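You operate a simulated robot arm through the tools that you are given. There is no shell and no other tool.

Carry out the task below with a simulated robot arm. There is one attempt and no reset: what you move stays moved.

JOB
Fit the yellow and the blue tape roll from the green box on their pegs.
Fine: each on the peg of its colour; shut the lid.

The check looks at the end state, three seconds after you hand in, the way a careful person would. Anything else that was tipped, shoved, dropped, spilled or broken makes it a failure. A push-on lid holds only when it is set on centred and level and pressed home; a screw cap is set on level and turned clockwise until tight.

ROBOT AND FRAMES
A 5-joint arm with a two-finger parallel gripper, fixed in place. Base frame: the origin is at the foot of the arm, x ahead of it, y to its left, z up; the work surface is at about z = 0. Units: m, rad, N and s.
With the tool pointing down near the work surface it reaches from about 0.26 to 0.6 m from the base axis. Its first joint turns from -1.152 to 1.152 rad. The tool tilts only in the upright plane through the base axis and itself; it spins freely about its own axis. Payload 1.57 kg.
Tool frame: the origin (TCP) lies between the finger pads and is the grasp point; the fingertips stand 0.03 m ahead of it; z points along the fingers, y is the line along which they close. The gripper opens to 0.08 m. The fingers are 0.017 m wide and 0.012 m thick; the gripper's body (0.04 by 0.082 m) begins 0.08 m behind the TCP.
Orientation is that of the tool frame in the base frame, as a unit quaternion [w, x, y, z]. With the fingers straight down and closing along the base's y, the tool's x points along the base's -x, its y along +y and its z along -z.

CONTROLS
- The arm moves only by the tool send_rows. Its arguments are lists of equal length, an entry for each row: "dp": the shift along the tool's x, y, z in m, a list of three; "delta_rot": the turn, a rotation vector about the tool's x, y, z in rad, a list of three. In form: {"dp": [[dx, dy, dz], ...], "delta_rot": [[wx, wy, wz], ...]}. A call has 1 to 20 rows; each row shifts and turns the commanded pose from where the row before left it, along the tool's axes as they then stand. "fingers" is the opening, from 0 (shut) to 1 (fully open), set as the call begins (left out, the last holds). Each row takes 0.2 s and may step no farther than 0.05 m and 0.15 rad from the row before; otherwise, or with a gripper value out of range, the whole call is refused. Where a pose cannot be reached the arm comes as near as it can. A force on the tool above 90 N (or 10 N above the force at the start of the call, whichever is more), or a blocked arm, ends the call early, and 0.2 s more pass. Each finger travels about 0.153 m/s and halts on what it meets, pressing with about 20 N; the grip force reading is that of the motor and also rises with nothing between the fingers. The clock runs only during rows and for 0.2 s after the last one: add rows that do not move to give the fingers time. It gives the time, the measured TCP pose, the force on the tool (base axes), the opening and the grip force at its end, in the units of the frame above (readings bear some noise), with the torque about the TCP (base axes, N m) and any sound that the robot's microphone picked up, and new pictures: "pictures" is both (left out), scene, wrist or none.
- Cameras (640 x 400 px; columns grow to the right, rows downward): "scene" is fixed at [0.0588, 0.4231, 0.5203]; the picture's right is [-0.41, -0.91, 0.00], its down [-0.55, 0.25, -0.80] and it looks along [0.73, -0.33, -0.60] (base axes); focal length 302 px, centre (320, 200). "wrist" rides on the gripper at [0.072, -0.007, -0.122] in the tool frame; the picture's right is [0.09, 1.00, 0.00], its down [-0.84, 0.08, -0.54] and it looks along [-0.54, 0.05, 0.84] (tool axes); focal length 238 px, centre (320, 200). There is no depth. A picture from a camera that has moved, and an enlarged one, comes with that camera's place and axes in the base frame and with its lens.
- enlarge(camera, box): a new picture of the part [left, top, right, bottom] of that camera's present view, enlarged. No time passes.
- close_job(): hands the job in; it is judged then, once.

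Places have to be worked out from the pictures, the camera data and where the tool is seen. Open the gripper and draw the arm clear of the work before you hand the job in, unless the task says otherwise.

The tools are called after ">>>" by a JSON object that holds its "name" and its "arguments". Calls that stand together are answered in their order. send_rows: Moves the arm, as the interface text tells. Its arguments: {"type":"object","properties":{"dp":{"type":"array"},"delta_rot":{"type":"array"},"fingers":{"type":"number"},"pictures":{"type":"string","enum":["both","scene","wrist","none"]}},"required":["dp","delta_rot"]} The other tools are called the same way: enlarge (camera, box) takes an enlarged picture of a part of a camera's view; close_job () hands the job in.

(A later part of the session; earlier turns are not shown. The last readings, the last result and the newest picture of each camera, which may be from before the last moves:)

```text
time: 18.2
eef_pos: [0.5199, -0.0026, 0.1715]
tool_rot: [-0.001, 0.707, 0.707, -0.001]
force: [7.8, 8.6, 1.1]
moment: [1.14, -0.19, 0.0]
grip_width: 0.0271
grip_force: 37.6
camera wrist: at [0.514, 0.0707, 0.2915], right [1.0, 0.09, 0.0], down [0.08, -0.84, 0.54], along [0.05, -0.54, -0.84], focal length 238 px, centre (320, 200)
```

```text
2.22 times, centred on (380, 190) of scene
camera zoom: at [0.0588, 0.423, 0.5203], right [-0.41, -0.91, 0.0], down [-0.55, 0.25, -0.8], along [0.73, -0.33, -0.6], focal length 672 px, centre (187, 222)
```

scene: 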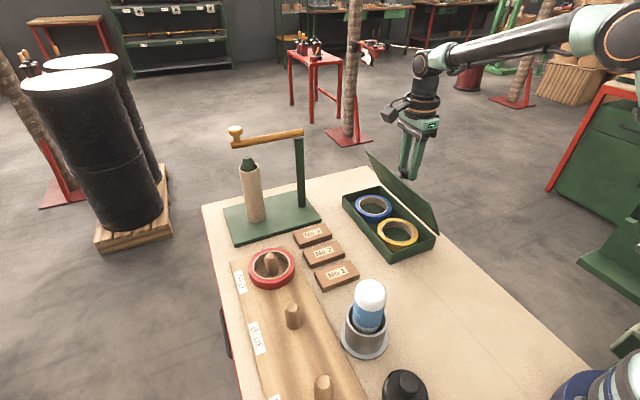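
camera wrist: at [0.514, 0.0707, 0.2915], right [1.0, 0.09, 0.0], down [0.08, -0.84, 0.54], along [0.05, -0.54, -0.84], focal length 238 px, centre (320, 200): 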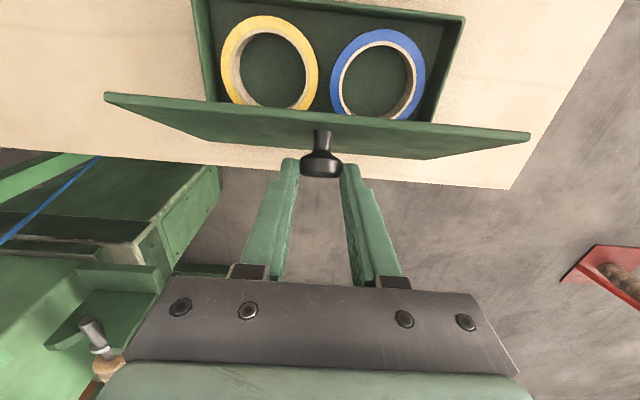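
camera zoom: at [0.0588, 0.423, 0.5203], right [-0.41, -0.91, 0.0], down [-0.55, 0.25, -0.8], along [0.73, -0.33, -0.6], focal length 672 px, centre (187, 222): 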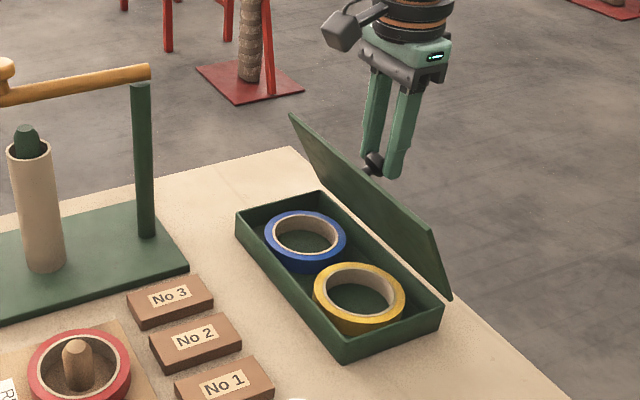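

Lid is at about 1.16 rad and the grip is steady. I continue through vertical to θ≈1.5.

>>> {"name": "send_rows", "arguments": {"dp": [[-0.008, 0, -0.0013], [-0.0081, 0, -0.0007], [-0.0081, 0, -0.0001], [-0.0081, 0, 0.0005], [0, 0, 0]], "delta_rot": [[0, 0, 0], [0, 0, 0], [0, 0, 0], [0, 0, 0], [0, 0, 0]], "pictures": "both"}}

>>> {"name": "enlarge", "arguments": {"camera": "wrist", "box": [160, 50, 480, 250]}}

>>> {"name": "enlarge", "arguments": {"camera": "scene", "box": [300, 100, 460, 280]}}

```text
time: 19.4
eef_pos: [0.5201, -0.0356, 0.1723]
tool_rot: [0.0, 0.707, 0.707, 0.0]
force: [7.8, 5.9, -7.0]
moment: [0.64, -0.16, -0.01]
grip_width: 0.0253
grip_force: 36.4
camera wrist: at [0.5136, 0.0371, 0.2935], right [1.0, 0.09, 0.0], down [0.08, -0.84, 0.54], along [0.05, -0.54, -0.84], focal length 238 px, centre (320, 200)
```

scene: 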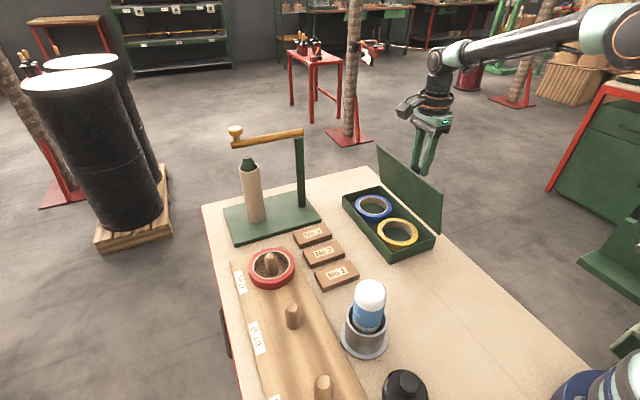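
wrist: 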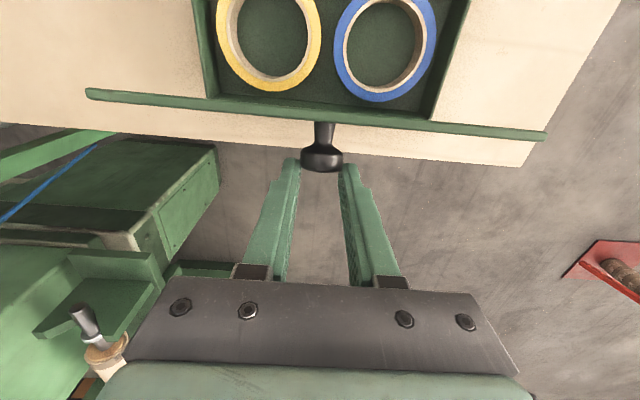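

```text
2.00 times, centred on (320, 150) of wrist
camera zoom: at [0.5136, 0.0371, 0.2935], right [1.0, 0.09, 0.0], down [0.08, -0.84, 0.54], along [0.05, -0.54, -0.84], focal length 477 px, centre (320, 300)
```

zoom: 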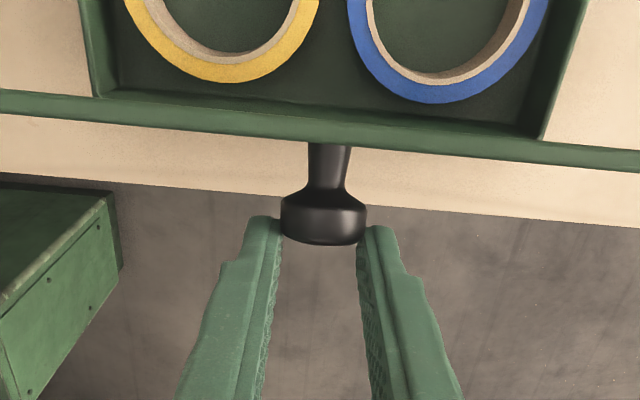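

```text
2.22 times, centred on (380, 190) of scene
camera zoom: at [0.0589, 0.423, 0.5203], right [-0.41, -0.91, 0.0], down [-0.55, 0.25, -0.8], along [0.73, -0.33, -0.6], focal length 672 px, centre (187, 222)
```

zoom: 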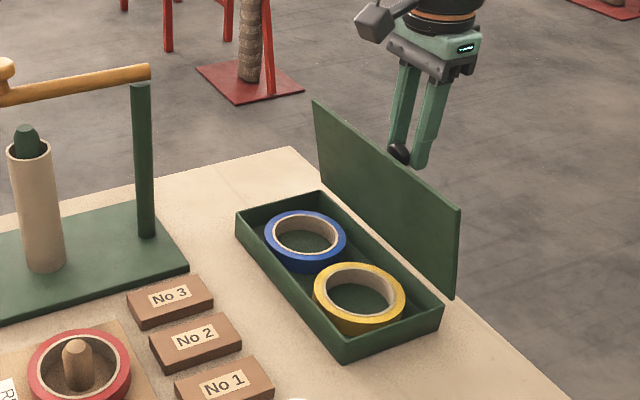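

Lid is nearly vertical (~1.5 rad), but the pads are now at the edge of the knob head. I slide the tool down about 7 mm while moving -y to re-seat the pads and carry the lid past vertical.

>>> {"name": "send_rows", "arguments": {"dp": [[-0.002, 0, 0.004], [-0.005, 0, 0.004], [-0.008, 0, 0.001], [-0.008, 0, 0.002], [0, 0, 0]], "delta_rot": [[0, 0, 0], [0, 0, 0], [0, 0, 0], [0, 0, 0], [0, 0, 0]], "pictures": "both"}}

>>> {"name": "enlarge", "arguments": {"camera": "wrist", "box": [160, 50, 480, 250]}}

>>> {"name": "enlarge", "arguments": {"camera": "scene", "box": [300, 100, 460, 280]}}

```text
time: 20.6
eef_pos: [0.52, -0.0594, 0.1612]
tool_rot: [0.0, 0.707, 0.707, 0.0]
force: [0.2, -0.3, -0.2]
moment: [0.01, -0.04, -0.03]
grip_width: 0.0001
grip_force: 21.4
camera wrist: at [0.5131, 0.0128, 0.2826], right [1.0, 0.09, 0.0], down [0.08, -0.84, 0.54], along [0.05, -0.54, -0.84], focal length 238 px, centre (320, 200)
```

scene: 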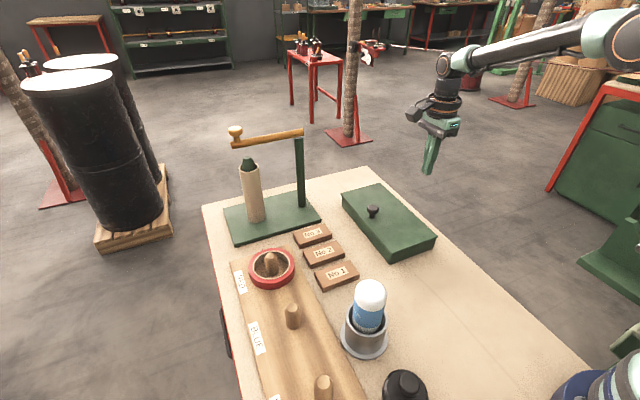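
wrist: 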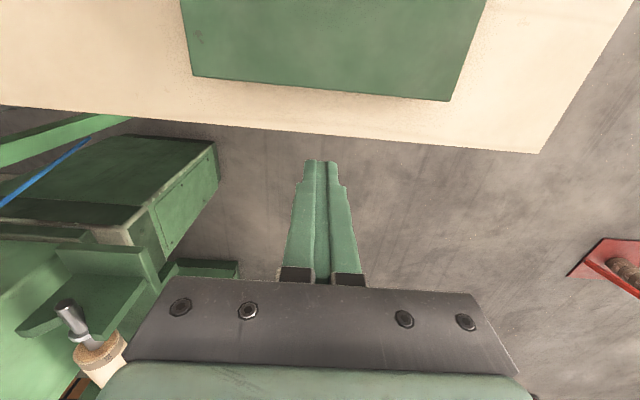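

```text
2.00 times, centred on (320, 150) of wrist
camera zoom: at [0.5131, 0.0128, 0.2826], right [1.0, 0.09, 0.0], down [0.08, -0.84, 0.54], along [0.05, -0.54, -0.84], focal length 477 px, centre (320, 300)
```

zoom: 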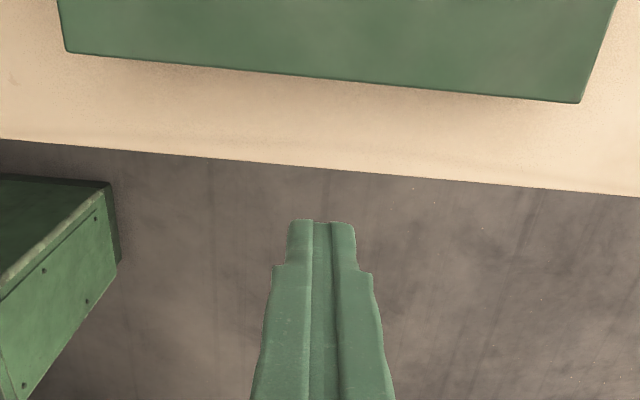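

```text
2.22 times, centred on (380, 190) of scene
camera zoom: at [0.0588, 0.423, 0.5203], right [-0.41, -0.91, 0.0], down [-0.55, 0.25, -0.8], along [0.73, -0.33, -0.6], focal length 672 px, centre (187, 222)
```

zoom: 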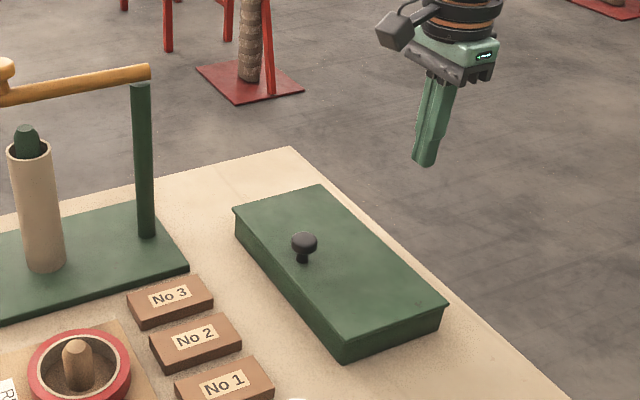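

It slipped at ~1.4 rad: the knob creeps in the pads as it rotates, so the tool got ahead of it. I'll regrip with the tool lagging ~5 mm toward +y and lower, to leave margin, and finish the swing faster so it passes vertical.

>>> {"name": "send_rows", "arguments": {"dp": [[0.048, 0, 0], [0.048, 0, 0], [0.0495, 0, 0.01], [0, 0, 0.04], [0, 0, 0]], "delta_rot": [[0, 0, 0], [0, 0, 0], [0, 0, 0], [0, 0, 0], [0, 0, 0]], "fingers": 0.6, "pictures": "wrist"}}

>>> {"name": "enlarge", "arguments": {"camera": "wrist", "box": [160, 50, 480, 250]}}

```text
refused: row 3 steps farther than a row can; nothing moved
```

```text
2.00 times, centred on (320, 150) of wrist
camera zoom: at [0.5131, 0.0128, 0.2826], right [1.0, 0.09, 0.0], down [0.08, -0.84, 0.54], along [0.05, -0.54, -0.84], focal length 477 px, centre (320, 300)
```

zoom: 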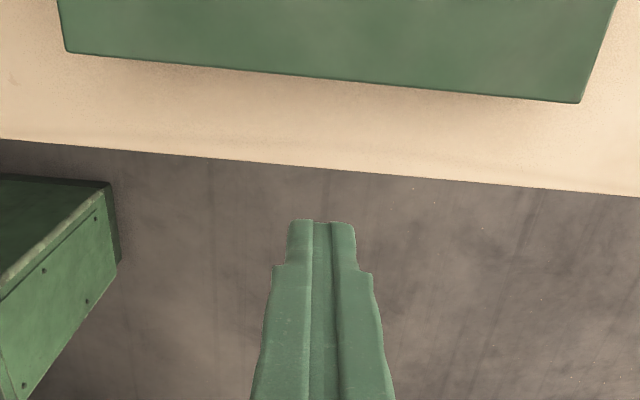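

The call was refused because row 3 was too long. I send it again with shorter rows.

>>> {"name": "send_rows", "arguments": {"dp": [[0.048, 0, 0], [0.048, 0, 0], [0.0485, 0, 0], [0, 0, 0.04], [0, 0, 0]], "delta_rot": [[0, 0, 0], [0, 0, 0], [0, 0, 0], [0, 0, 0], [0, 0, 0]], "fingers": 0.6, "pictures": "wrist"}}

>>> {"name": "enlarge", "arguments": {"camera": "wrist", "box": [160, 50, 480, 250]}}

```text
time: 21.8
eef_pos: [0.5218, 0.0863, 0.1231]
tool_rot: [0.001, 0.707, 0.707, 0.0]
force: [-0.3, 0.2, 0.4]
moment: [0.0, 0.0, 0.02]
grip_width: 0.0476
grip_force: 0.0
camera wrist: at [0.5154, 0.1601, 0.2438], right [1.0, 0.09, 0.0], down [0.08, -0.84, 0.54], along [0.05, -0.54, -0.84], focal length 238 px, centre (320, 200)
```

wrist: 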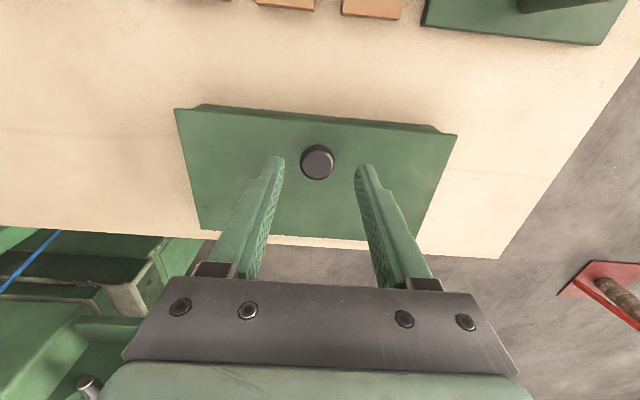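

```text
2.00 times, centred on (320, 150) of wrist
camera zoom: at [0.5154, 0.1601, 0.2438], right [1.0, 0.09, 0.0], down [0.08, -0.84, 0.54], along [0.05, -0.54, -0.84], focal length 477 px, centre (320, 300)
```

zoom: 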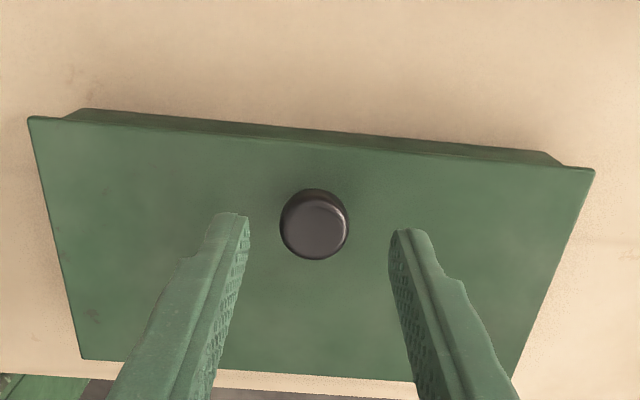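

Knob is at y≈0.082 and the tool at 0.086, as intended. I descend to about z=0.079 in small steps, then grip.

>>> {"name": "send_rows", "arguments": {"dp": [[0, -0.001, 0.02], [0.0005, 0, 0.018], [0, 0, 0.005], [0, 0, 0]], "delta_rot": [[0, 0, 0], [0, 0, 0], [0, 0, 0], [0, 0, 0]], "pictures": "none"}}

>>> {"name": "send_rows", "arguments": {"dp": [[0, 0, 0], [0, 0, 0], [0, 0, 0]], "delta_rot": [[0, 0, 0], [0, 0, 0], [0, 0, 0]], "fingers": 0, "pictures": "wrist"}}

>>> {"name": "enlarge", "arguments": {"camera": "wrist", "box": [160, 50, 480, 250]}}

>>> {"name": "enlarge", "arguments": {"camera": "scene", "box": [340, 150, 420, 230]}}

```text
time: 22.8
eef_pos: [0.5207, 0.0866, 0.0784]
tool_rot: [0.0, 0.707, 0.707, 0.0]
force: [0.5, 0.5, 0.2]
moment: [-0.01, -0.02, 0.02]
grip_width: 0.0481
grip_force: 0.1
```

```text
time: 23.6
eef_pos: [0.5215, 0.0867, 0.0774]
tool_rot: [0.0, 0.707, 0.707, -0.001]
force: [-2.4, 0.3, -0.4]
moment: [0.08, 0.01, -0.02]
grip_width: 0.027
grip_force: 38.0
camera wrist: at [0.5139, 0.1605, 0.1991], right [1.0, 0.09, 0.0], down [0.08, -0.84, 0.54], along [0.05, -0.54, -0.84], focal length 238 px, centre (320, 200)
```

wrist: 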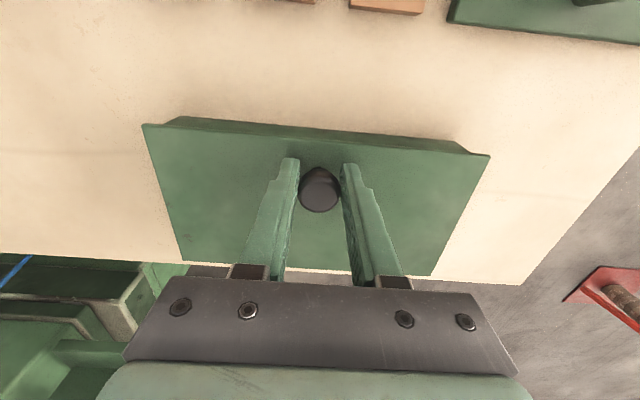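

```text
2.00 times, centred on (320, 150) of wrist
camera zoom: at [0.5139, 0.1605, 0.1991], right [1.0, 0.09, 0.0], down [0.08, -0.84, 0.54], along [0.05, -0.54, -0.84], focal length 477 px, centre (320, 300)
```

zoom: 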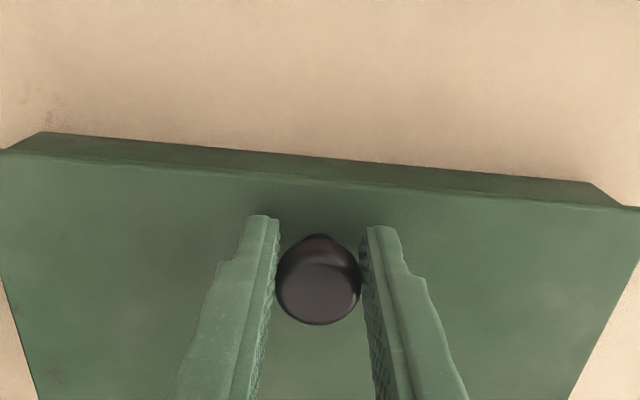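

```text
5.00 times, centred on (380, 190) of scene
camera zoom: at [0.0588, 0.4231, 0.5203], right [-0.41, -0.91, 0.0], down [-0.55, 0.25, -0.8], along [0.73, -0.33, -0.6], focal length 1511 px, centre (20, 250)
```

zoom: 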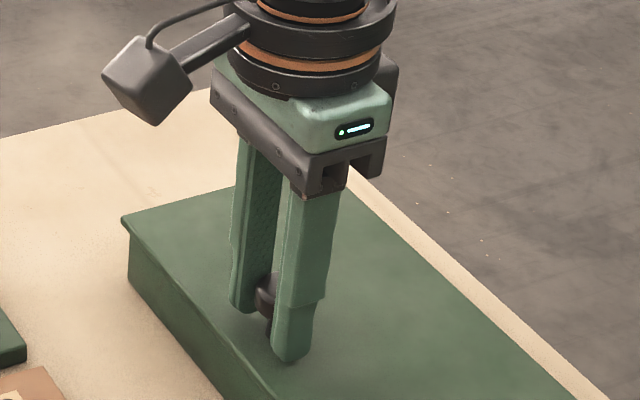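

Grip is deeper this time, with the tips at ~0.047. I follow the arc r=(0.103, 0.023) to θ≈0.9.

>>> {"name": "send_rows", "arguments": {"dp": [[-0.0028, 0, -0.0102], [-0.0039, 0, -0.0098], [-0.0047, 0, -0.0094], [-0.0057, 0, -0.0089], [-0.0065, 0, -0.0083], [-0.0074, 0, -0.0075], [-0.008, 0, -0.0069], [-0.0087, 0, -0.0059], [-0.0093, 0, -0.0051]], "delta_rot": [[0, 0, 0], [0, 0, 0], [0, 0, 0], [0, 0, 0], [0, 0, 0], [0, 0, 0], [0, 0, 0], [0, 0, 0], [0, 0, 0]]}}

>>> {"name": "enlarge", "arguments": {"camera": "wrist", "box": [160, 50, 480, 250]}}

>>> {"name": "enlarge", "arguments": {"camera": "scene", "box": [340, 110, 460, 260]}}

```text
time: 25.6
eef_pos: [0.5203, 0.0302, 0.1521]
tool_rot: [0.003, 0.707, 0.707, 0.003]
force: [20.5, 13.0, 1.6]
moment: [1.36, -0.35, 0.05]
grip_width: 0.0271
grip_force: 38.0
camera wrist: at [0.5123, 0.1029, 0.273], right [1.0, 0.09, 0.01], down [0.07, -0.84, 0.54], along [0.06, -0.54, -0.84], focal length 238 px, centre (320, 200)
```

scene: 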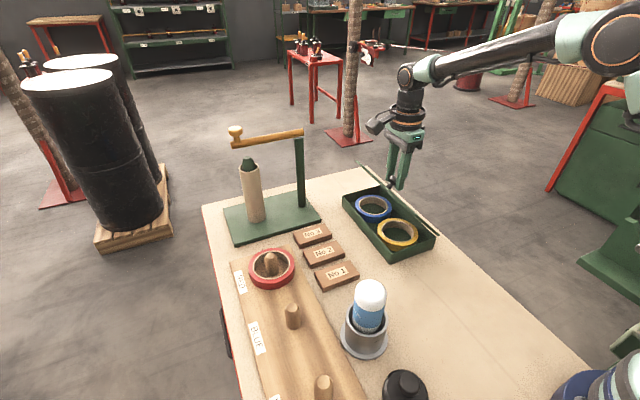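
wrist: 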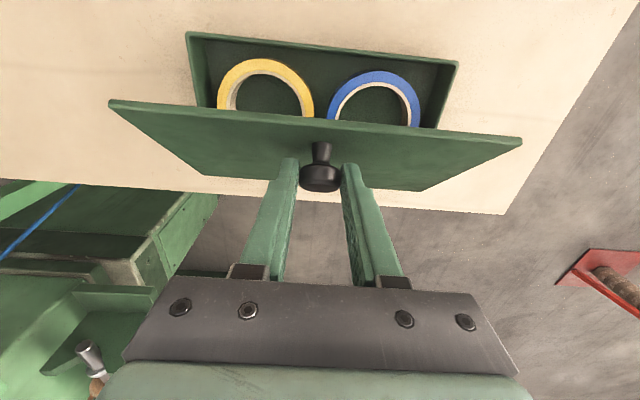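

```text
2.00 times, centred on (320, 150) of wrist
camera zoom: at [0.5123, 0.1029, 0.273], right [1.0, 0.09, 0.01], down [0.07, -0.84, 0.54], along [0.06, -0.54, -0.84], focal length 477 px, centre (320, 300)
```

zoom: 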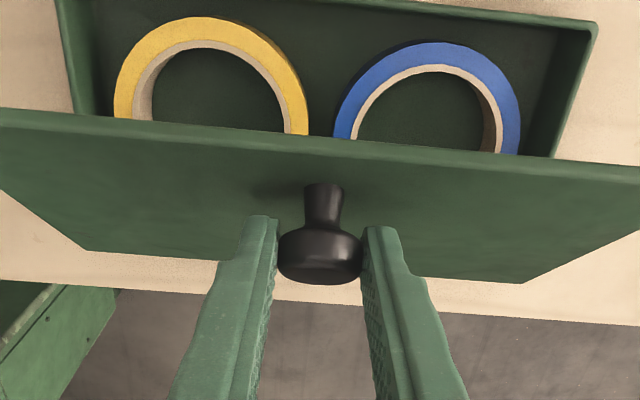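

```text
2.67 times, centred on (400, 185) of scene
camera zoom: at [0.0588, 0.4231, 0.5203], right [-0.41, -0.91, 0.0], down [-0.55, 0.25, -0.8], along [0.73, -0.33, -0.6], focal length 806 px, centre (107, 240)
```

zoom: 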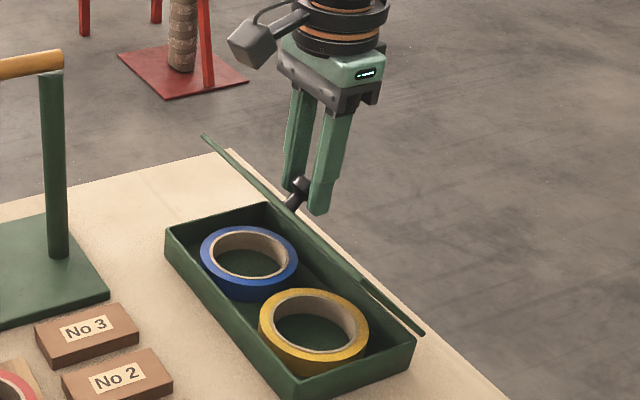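

Much better margin: the knob is well within the pads. I now sweep the rest of the arc in one faster motion past vertical.

>>> {"name": "send_rows", "arguments": {"dp": [[-0.0147, 0, -0.0055], [-0.0206, 0, -0.0035], [-0.0264, 0, 0.0012], [-0.0253, 0, 0.008], [-0.0185, 0, 0.0105], [0, 0, 0]], "delta_rot": [[0, 0, 0], [0, 0, 0], [0, 0, 0], [0, 0, 0], [0, 0, 0], [0, 0, 0]]}}

>>> {"name": "enlarge", "arguments": {"camera": "wrist", "box": [160, 50, 480, 250]}}

>>> {"name": "enlarge", "arguments": {"camera": "scene", "box": [340, 110, 460, 260]}}

```text
time: 27.0
eef_pos: [0.5141, -0.077, 0.1381]
tool_rot: [-0.001, 0.707, 0.707, -0.002]
force: [0.0, 0.2, -0.9]
moment: [0.02, -0.03, -0.01]
grip_width: 0.0
grip_force: 21.2
camera wrist: at [0.5085, -0.0038, 0.26], right [1.0, 0.09, 0.0], down [0.08, -0.84, 0.54], along [0.05, -0.54, -0.84], focal length 238 px, centre (320, 200)
```

scene: 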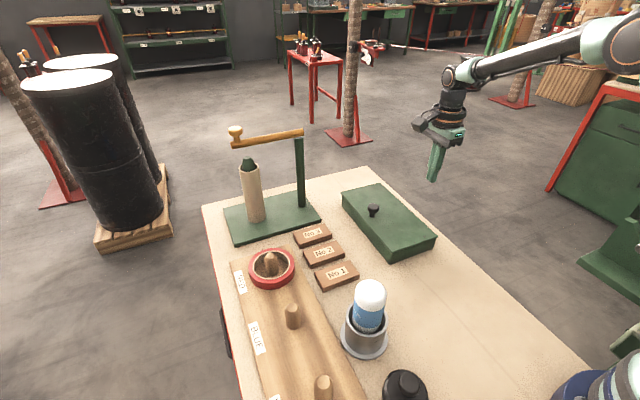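
wrist: 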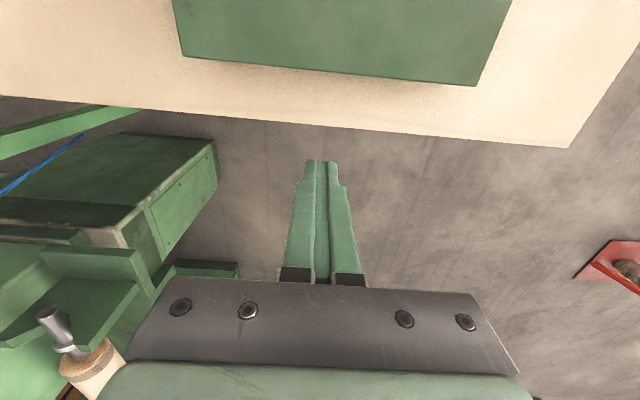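

```text
2.00 times, centred on (320, 150) of wrist
camera zoom: at [0.5085, -0.0038, 0.26], right [1.0, 0.09, 0.0], down [0.08, -0.84, 0.54], along [0.05, -0.54, -0.84], focal length 477 px, centre (320, 300)
```

zoom: 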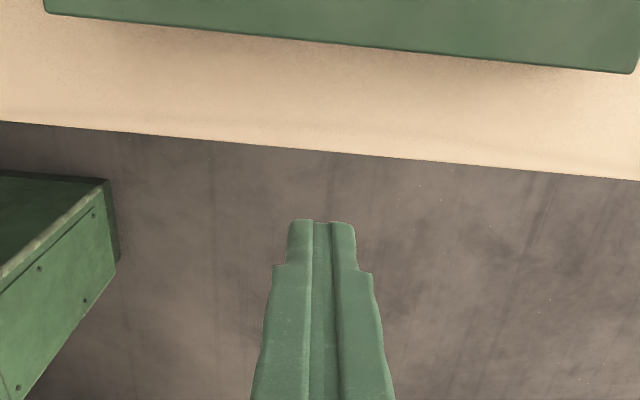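

```text
2.67 times, centred on (400, 185) of scene
camera zoom: at [0.0588, 0.423, 0.5203], right [-0.41, -0.91, 0.0], down [-0.55, 0.25, -0.8], along [0.73, -0.33, -0.6], focal length 806 px, centre (107, 240)
```

zoom: 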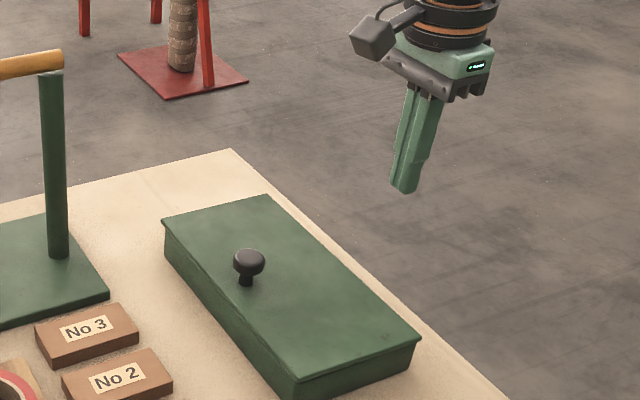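

It slipped again in the fast part and the lid fell shut. I check that the box hasn't moved while returning above the knob, then repeat this grip but go slowly past 0.9 rad with checks.

>>> {"name": "send_rows", "arguments": {"dp": [[0, 0.002, -0.03], [0.048, 0, 0], [0.048, 0, 0], [0.048, 0, 0], [0.019, 0.002, 0.02], [0, 0, 0.02], [0, 0, 0]], "delta_rot": [[0, 0, 0], [0, 0, 0], [0, 0, 0], [0, 0, 0], [0, 0, 0], [0, 0, 0], [0, 0, 0]], "fingers": 0.6, "pictures": "both"}}

>>> {"name": "enlarge", "arguments": {"camera": "wrist", "box": [160, 50, 480, 250]}}

>>> {"name": "enlarge", "arguments": {"camera": "scene", "box": [320, 160, 480, 280]}}

```text
time: 28.6
eef_pos: [0.5201, 0.0859, 0.1303]
tool_rot: [0.0, 0.707, 0.707, 0.0]
force: [-0.3, 0.3, -0.4]
moment: [0.04, -0.02, 0.0]
grip_width: 0.0478
grip_force: 0.0
camera wrist: at [0.5134, 0.1581, 0.2507], right [1.0, 0.09, 0.0], down [0.08, -0.84, 0.54], along [0.05, -0.54, -0.84], focal length 238 px, centre (320, 200)
```

scene: 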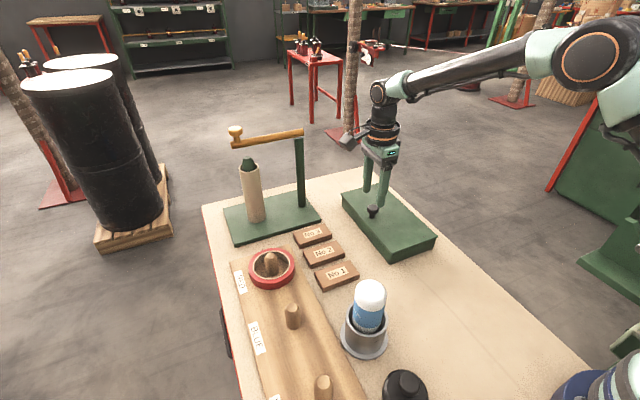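
wrist: 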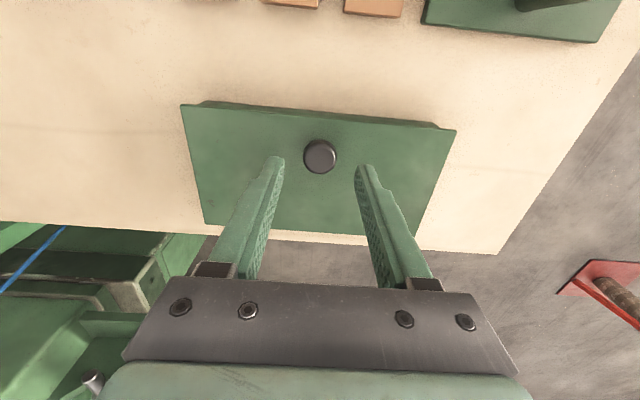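

```text
2.00 times, centred on (320, 150) of wrist
camera zoom: at [0.5134, 0.1581, 0.2507], right [1.0, 0.09, 0.0], down [0.08, -0.84, 0.54], along [0.05, -0.54, -0.84], focal length 477 px, centre (320, 300)
```

zoom: 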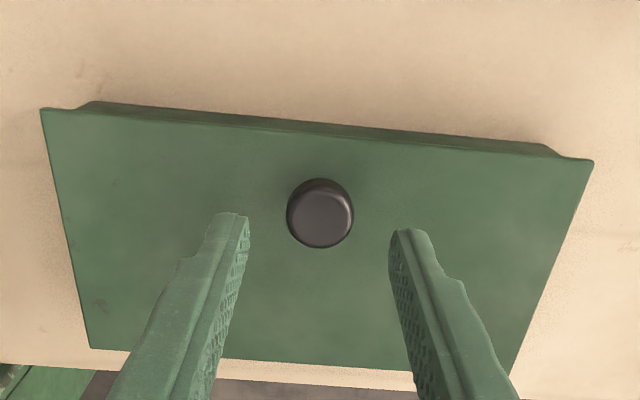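

```text
3.33 times, centred on (400, 220) of scene
camera zoom: at [0.0588, 0.4231, 0.5203], right [-0.41, -0.91, 0.0], down [-0.55, 0.25, -0.8], along [0.73, -0.33, -0.6], focal length 1007 px, centre (53, 133)
```

zoom: 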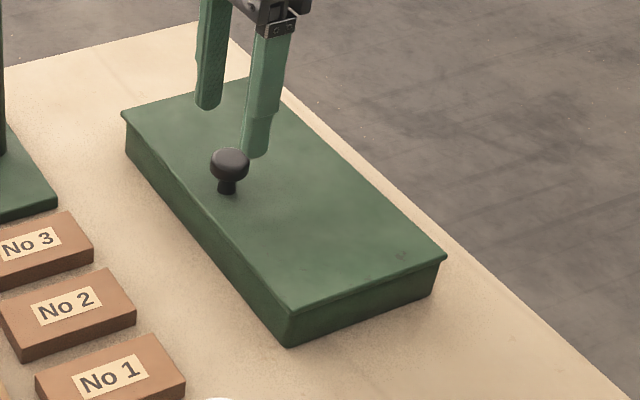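

The box is exactly where it was. I descend and grip again as before.

>>> {"name": "send_rows", "arguments": {"dp": [[0.0008, 0.0005, 0.025], [0, 0, 0.022], [0, 0, 0.005], [0, 0, 0]], "delta_rot": [[0, 0, 0], [0, 0, 0], [0, 0, 0], [0, 0, 0]], "pictures": "none"}}

>>> {"name": "send_rows", "arguments": {"dp": [[0, 0, 0], [0, 0, 0], [0, 0, 0]], "delta_rot": [[0, 0, 0], [0, 0, 0], [0, 0, 0]], "fingers": 0, "pictures": "none"}}

>>> {"name": "send_rows", "arguments": {"dp": [[-0.0028, 0, -0.0102], [-0.0039, 0, -0.0098], [-0.0047, 0, -0.0094], [-0.0057, 0, -0.0089], [-0.0065, 0, -0.0083], [-0.0074, 0, -0.0075], [-0.008, 0, -0.0069], [-0.0087, 0, -0.0059], [-0.0093, 0, -0.0051], [0, 0, 0]], "delta_rot": [[0, 0, 0], [0, 0, 0], [0, 0, 0], [0, 0, 0], [0, 0, 0], [0, 0, 0], [0, 0, 0], [0, 0, 0], [0, 0, 0], [0, 0, 0]]}}

>>> {"name": "enlarge", "arguments": {"camera": "wrist", "box": [160, 50, 480, 250]}}

```text
time: 29.6
eef_pos: [0.5206, 0.0877, 0.076]
tool_rot: [-0.001, 0.707, 0.707, 0.0]
force: [0.1, 1.1, -0.2]
moment: [0.0, 0.0, -0.01]
grip_width: 0.0481
grip_force: 0.1
```

```text
time: 30.4
eef_pos: [0.5209, 0.0877, 0.0761]
tool_rot: [-0.002, 0.708, 0.707, -0.002]
force: [-11.3, 1.5, 4.5]
moment: [-0.14, 0.17, -0.03]
grip_width: 0.0268
grip_force: 37.8
```

```text
time: 32.6
eef_pos: [0.5202, 0.0319, 0.1495]
tool_rot: [-0.003, 0.707, 0.707, -0.002]
force: [-23.5, 12.7, 4.3]
moment: [1.08, 0.43, 0.01]
grip_width: 0.0273
grip_force: 37.5
camera wrist: at [0.5149, 0.1045, 0.2715], right [1.0, 0.09, -0.01], down [0.08, -0.84, 0.54], along [0.04, -0.54, -0.84], focal length 238 px, centre (320, 200)
```

scene: 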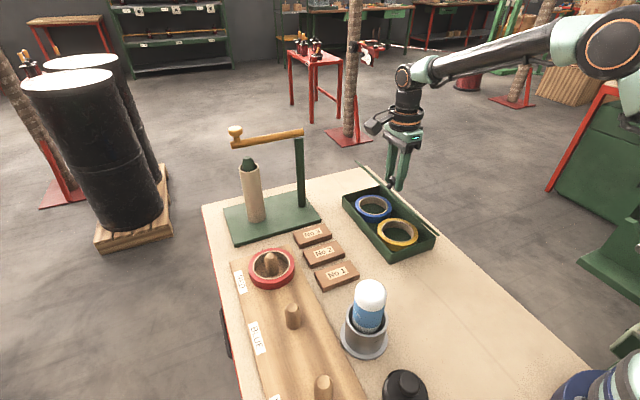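
wrist: 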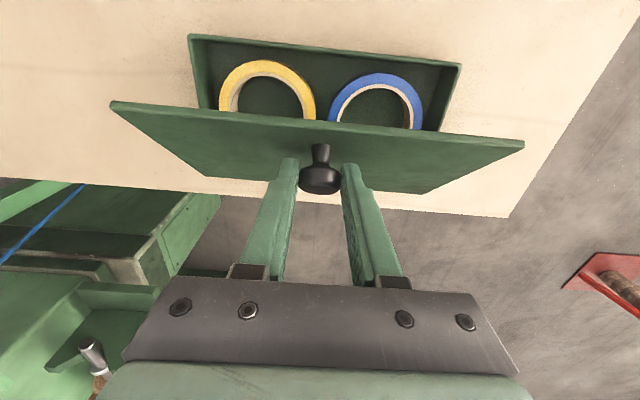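

```text
2.00 times, centred on (320, 150) of wrist
camera zoom: at [0.5149, 0.1045, 0.2715], right [1.0, 0.09, -0.01], down [0.08, -0.84, 0.54], along [0.04, -0.54, -0.84], focal length 477 px, centre (320, 300)
```

zoom: 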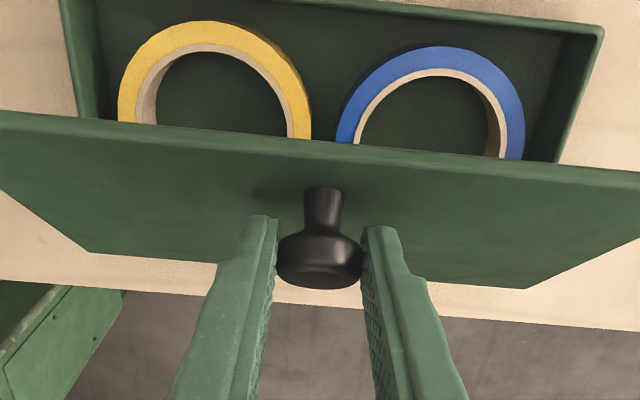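

Same good state at 0.9 rad with a deeper hold. I now go slowly to ~1.2 rad, also relieving the sideways x force.

>>> {"name": "send_rows", "arguments": {"dp": [[-0.0073, -0.0008, -0.0028], [-0.0074, -0.0007, -0.0023], [-0.0077, 0, -0.0017], [-0.0077, 0, -0.001], [0, 0, 0]], "delta_rot": [[0, 0, 0], [0, 0, 0], [0, 0, 0], [0, 0, 0], [0, 0, 0]]}}

>>> {"name": "enlarge", "arguments": {"camera": "wrist", "box": [160, 50, 480, 250]}}

>>> {"name": "enlarge", "arguments": {"camera": "scene", "box": [340, 110, 460, 260]}}

```text
time: 33.8
eef_pos: [0.52, 0.0003, 0.1585]
tool_rot: [-0.001, 0.707, 0.707, -0.001]
force: [-17.1, 12.0, 22.4]
moment: [0.79, 0.31, 0.06]
grip_width: 0.0272
grip_force: 37.6
camera wrist: at [0.5139, 0.0737, 0.2798], right [1.0, 0.09, 0.0], down [0.08, -0.84, 0.54], along [0.05, -0.54, -0.84], focal length 238 px, centre (320, 200)
```

scene: 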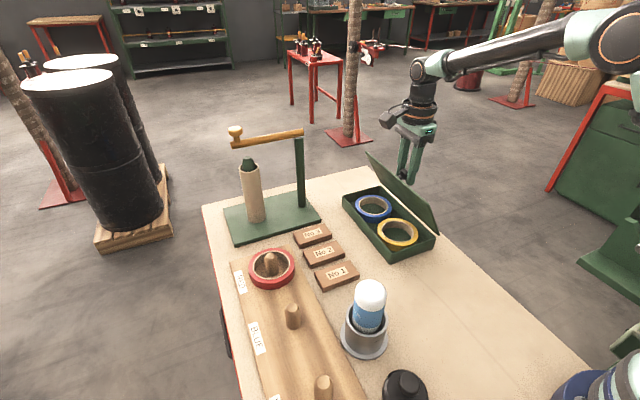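
wrist: 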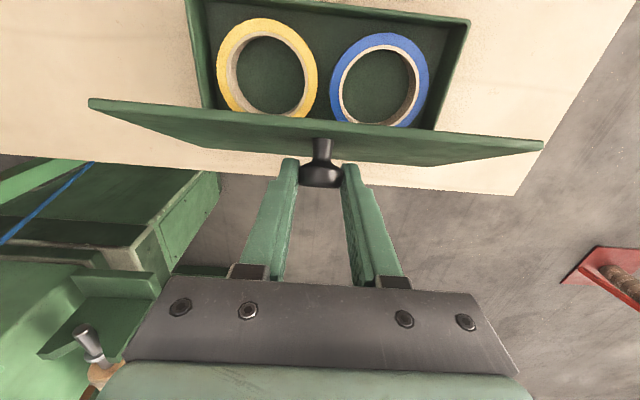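

```text
2.00 times, centred on (320, 150) of wrist
camera zoom: at [0.5139, 0.0737, 0.2798], right [1.0, 0.09, 0.0], down [0.08, -0.84, 0.54], along [0.05, -0.54, -0.84], focal length 477 px, centre (320, 300)
```

zoom: 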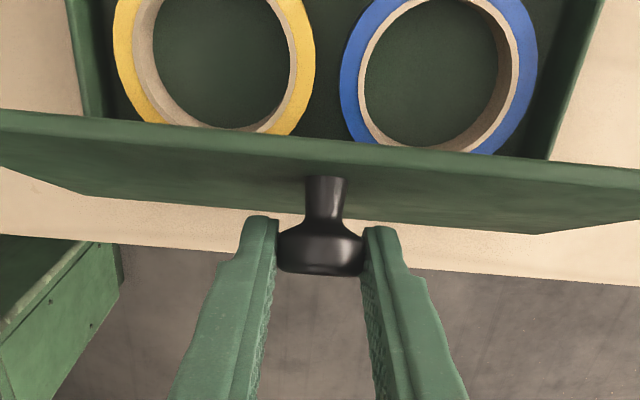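

```text
2.67 times, centred on (400, 185) of scene
camera zoom: at [0.0587, 0.423, 0.5203], right [-0.41, -0.91, 0.0], down [-0.55, 0.25, -0.8], along [0.73, -0.33, -0.6], focal length 806 px, centre (107, 240)
```

zoom: 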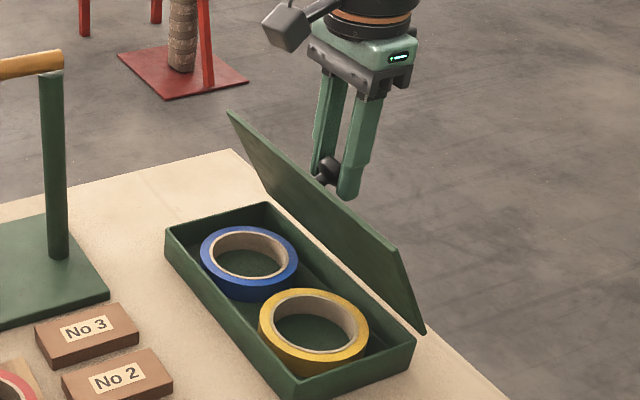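

Holding well (lid ~1.2 rad), with a slight downward push keeping the pads deep. I continue in small steps to ~1.5 rad.

>>> {"name": "send_rows", "arguments": {"dp": [[-0.0079, -0.0005, -0.001], [-0.0079, 0, -0.0006], [-0.0079, 0, -0.0001], [-0.0079, 0, 0.0006], [0, 0, 0]], "delta_rot": [[0, 0, 0], [0, 0, 0], [0, 0, 0], [0, 0, 0], [0, 0, 0]]}}

>>> {"name": "enlarge", "arguments": {"camera": "wrist", "box": [160, 50, 480, 250]}}

>>> {"name": "enlarge", "arguments": {"camera": "scene", "box": [340, 110, 460, 260]}}

```text
time: 35.0
eef_pos: [0.5198, -0.0294, 0.1583]
tool_rot: [-0.002, 0.707, 0.707, -0.002]
force: [-12.8, 4.7, 3.7]
moment: [0.62, 0.09, 0.16]
grip_width: 0.026
grip_force: 36.7
camera wrist: at [0.5144, 0.0427, 0.279], right [1.0, 0.09, 0.0], down [0.08, -0.84, 0.54], along [0.05, -0.54, -0.84], focal length 238 px, centre (320, 200)
```

scene: 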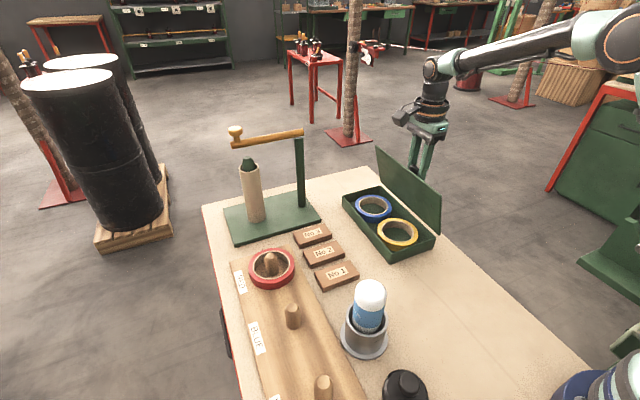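
wrist: 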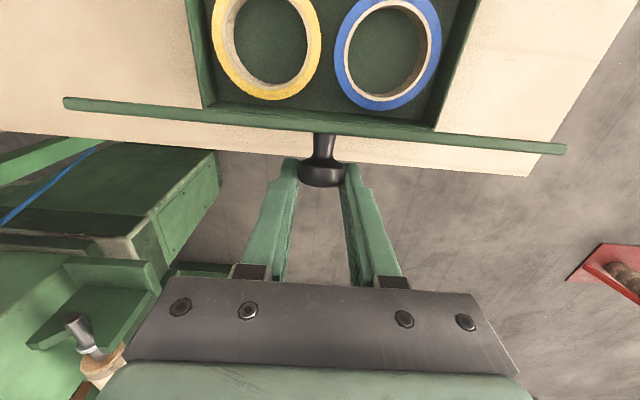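

```text
2.00 times, centred on (320, 150) of wrist
camera zoom: at [0.5144, 0.0427, 0.279], right [1.0, 0.09, 0.0], down [0.08, -0.84, 0.54], along [0.05, -0.54, -0.84], focal length 477 px, centre (320, 300)
```

zoom: 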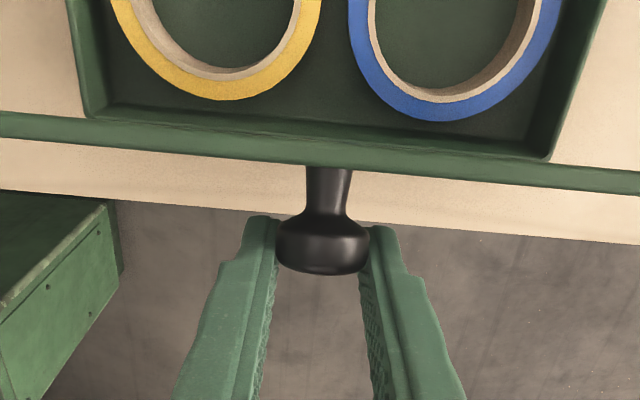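

```text
2.67 times, centred on (400, 185) of scene
camera zoom: at [0.0588, 0.423, 0.5203], right [-0.41, -0.91, 0.0], down [-0.55, 0.25, -0.8], along [0.73, -0.33, -0.6], focal length 806 px, centre (107, 240)
```

zoom: 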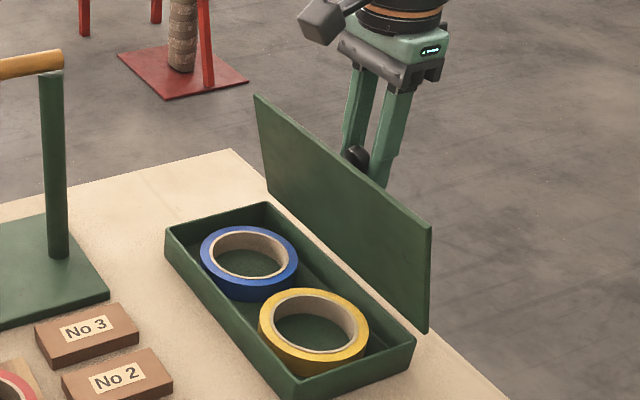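

Lid is ~1.4–1.5 rad with the knob still held. I make very small steps and watch whether the lid meets a stop.

>>> {"name": "send_rows", "arguments": {"dp": [[-0.003, 0, 0.0015], [-0.003, 0, 0.0015], [0, 0, 0]], "delta_rot": [[0, 0, 0], [0, 0, 0], [0, 0, 0]]}}

>>> {"name": "enlarge", "arguments": {"camera": "wrist", "box": [160, 50, 480, 250]}}

>>> {"name": "enlarge", "arguments": {"camera": "scene", "box": [340, 110, 460, 260]}}

```text
time: 35.8
eef_pos: [0.5201, -0.0375, 0.1566]
tool_rot: [-0.001, 0.707, 0.707, 0.0]
force: [-17.9, 3.2, 22.4]
moment: [0.56, 0.23, 0.2]
grip_width: 0.0256
grip_force: 36.7
camera wrist: at [0.514, 0.0365, 0.2781], right [1.0, 0.09, 0.0], down [0.08, -0.84, 0.54], along [0.05, -0.54, -0.84], focal length 238 px, centre (320, 200)
```

scene: 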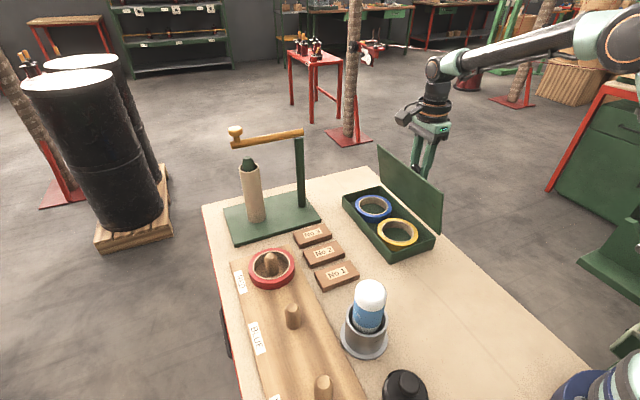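
wrist: 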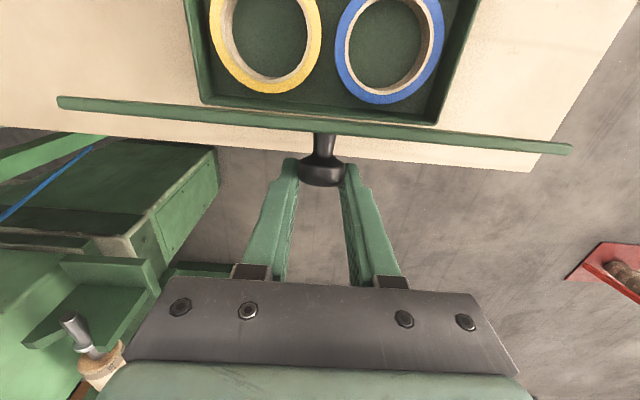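

```text
2.00 times, centred on (320, 150) of wrist
camera zoom: at [0.514, 0.0365, 0.2781], right [1.0, 0.09, 0.0], down [0.08, -0.84, 0.54], along [0.05, -0.54, -0.84], focal length 477 px, centre (320, 300)
```

zoom: 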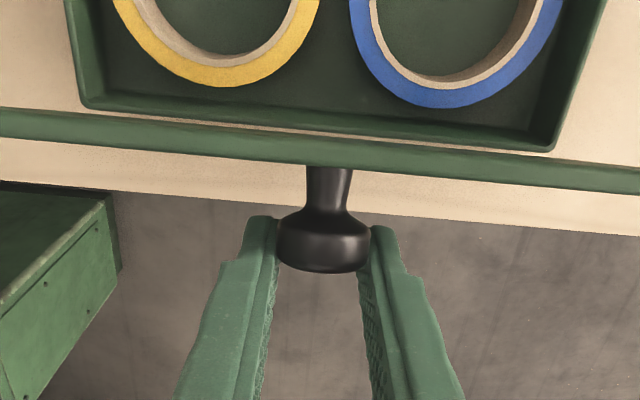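

```text
2.67 times, centred on (400, 185) of scene
camera zoom: at [0.0587, 0.423, 0.5203], right [-0.41, -0.91, 0.0], down [-0.55, 0.25, -0.8], along [0.73, -0.33, -0.6], focal length 806 px, centre (107, 240)
```

zoom: 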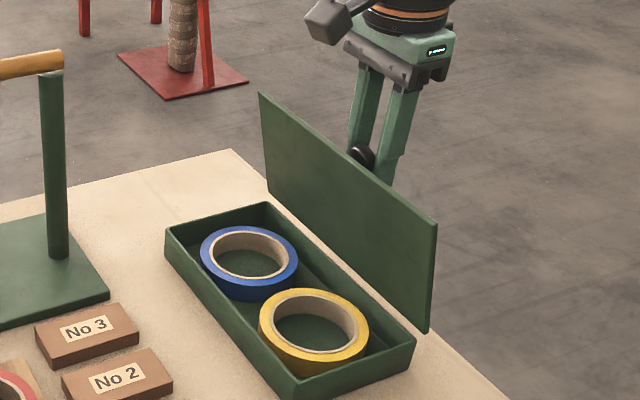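

The lid is still moving freely (~1.45 rad) with no stop. I keep creeping past vertical.

>>> {"name": "send_rows", "arguments": {"dp": [[-0.004, 0, -0.0008], [-0.004, 0, -0.0004], [-0.004, 0, 0.0002], [0, 0, 0]], "delta_rot": [[0, 0, 0], [0, 0, 0], [0, 0, 0], [0, 0, 0]]}}

>>> {"name": "enlarge", "arguments": {"camera": "wrist", "box": [160, 50, 480, 250]}}

>>> {"name": "enlarge", "arguments": {"camera": "scene", "box": [340, 110, 460, 260]}}

```text
time: 36.8
eef_pos: [0.5207, -0.0492, 0.1546]
tool_rot: [0.0, 0.708, 0.707, 0.0]
force: [-1.3, 7.1, -10.4]
moment: [0.54, 0.05, 0.05]
grip_width: 0.0249
grip_force: 36.4
camera wrist: at [0.5139, 0.0242, 0.2765], right [1.0, 0.09, 0.0], down [0.08, -0.84, 0.54], along [0.05, -0.54, -0.84], focal length 238 px, centre (320, 200)
```

scene: 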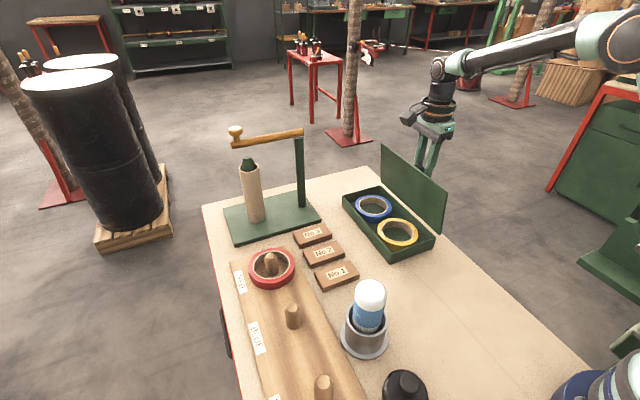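
wrist: 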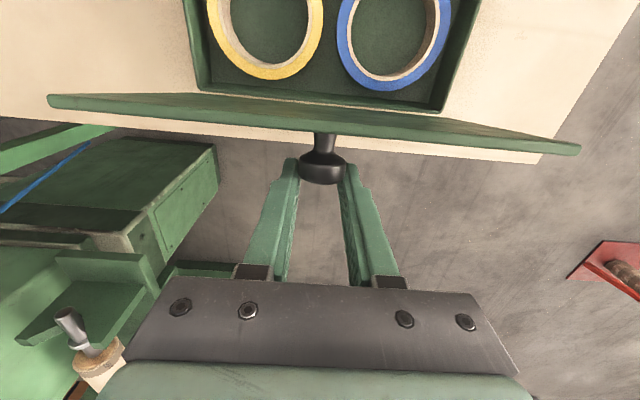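

```text
2.00 times, centred on (320, 150) of wrist
camera zoom: at [0.5139, 0.0242, 0.2765], right [1.0, 0.09, 0.0], down [0.08, -0.84, 0.54], along [0.05, -0.54, -0.84], focal length 477 px, centre (320, 300)
```

zoom: 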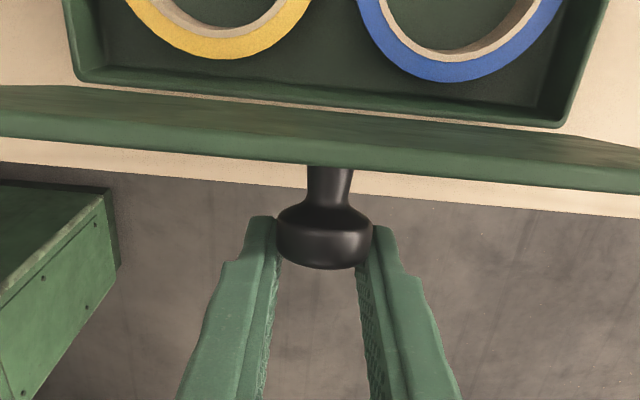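

```text
2.67 times, centred on (400, 185) of scene
camera zoom: at [0.0589, 0.423, 0.5203], right [-0.41, -0.91, 0.0], down [-0.55, 0.25, -0.8], along [0.73, -0.33, -0.6], focal length 806 px, centre (107, 240)
```

zoom: 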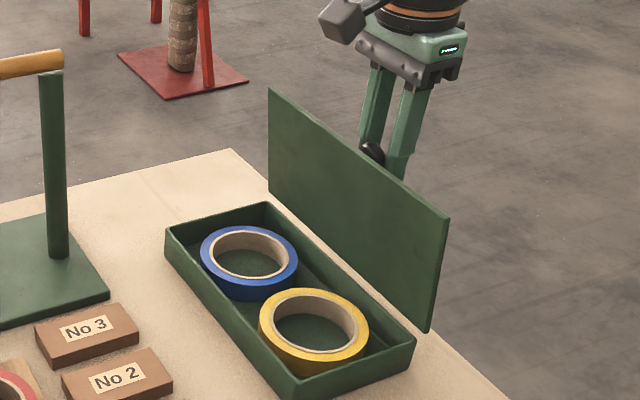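

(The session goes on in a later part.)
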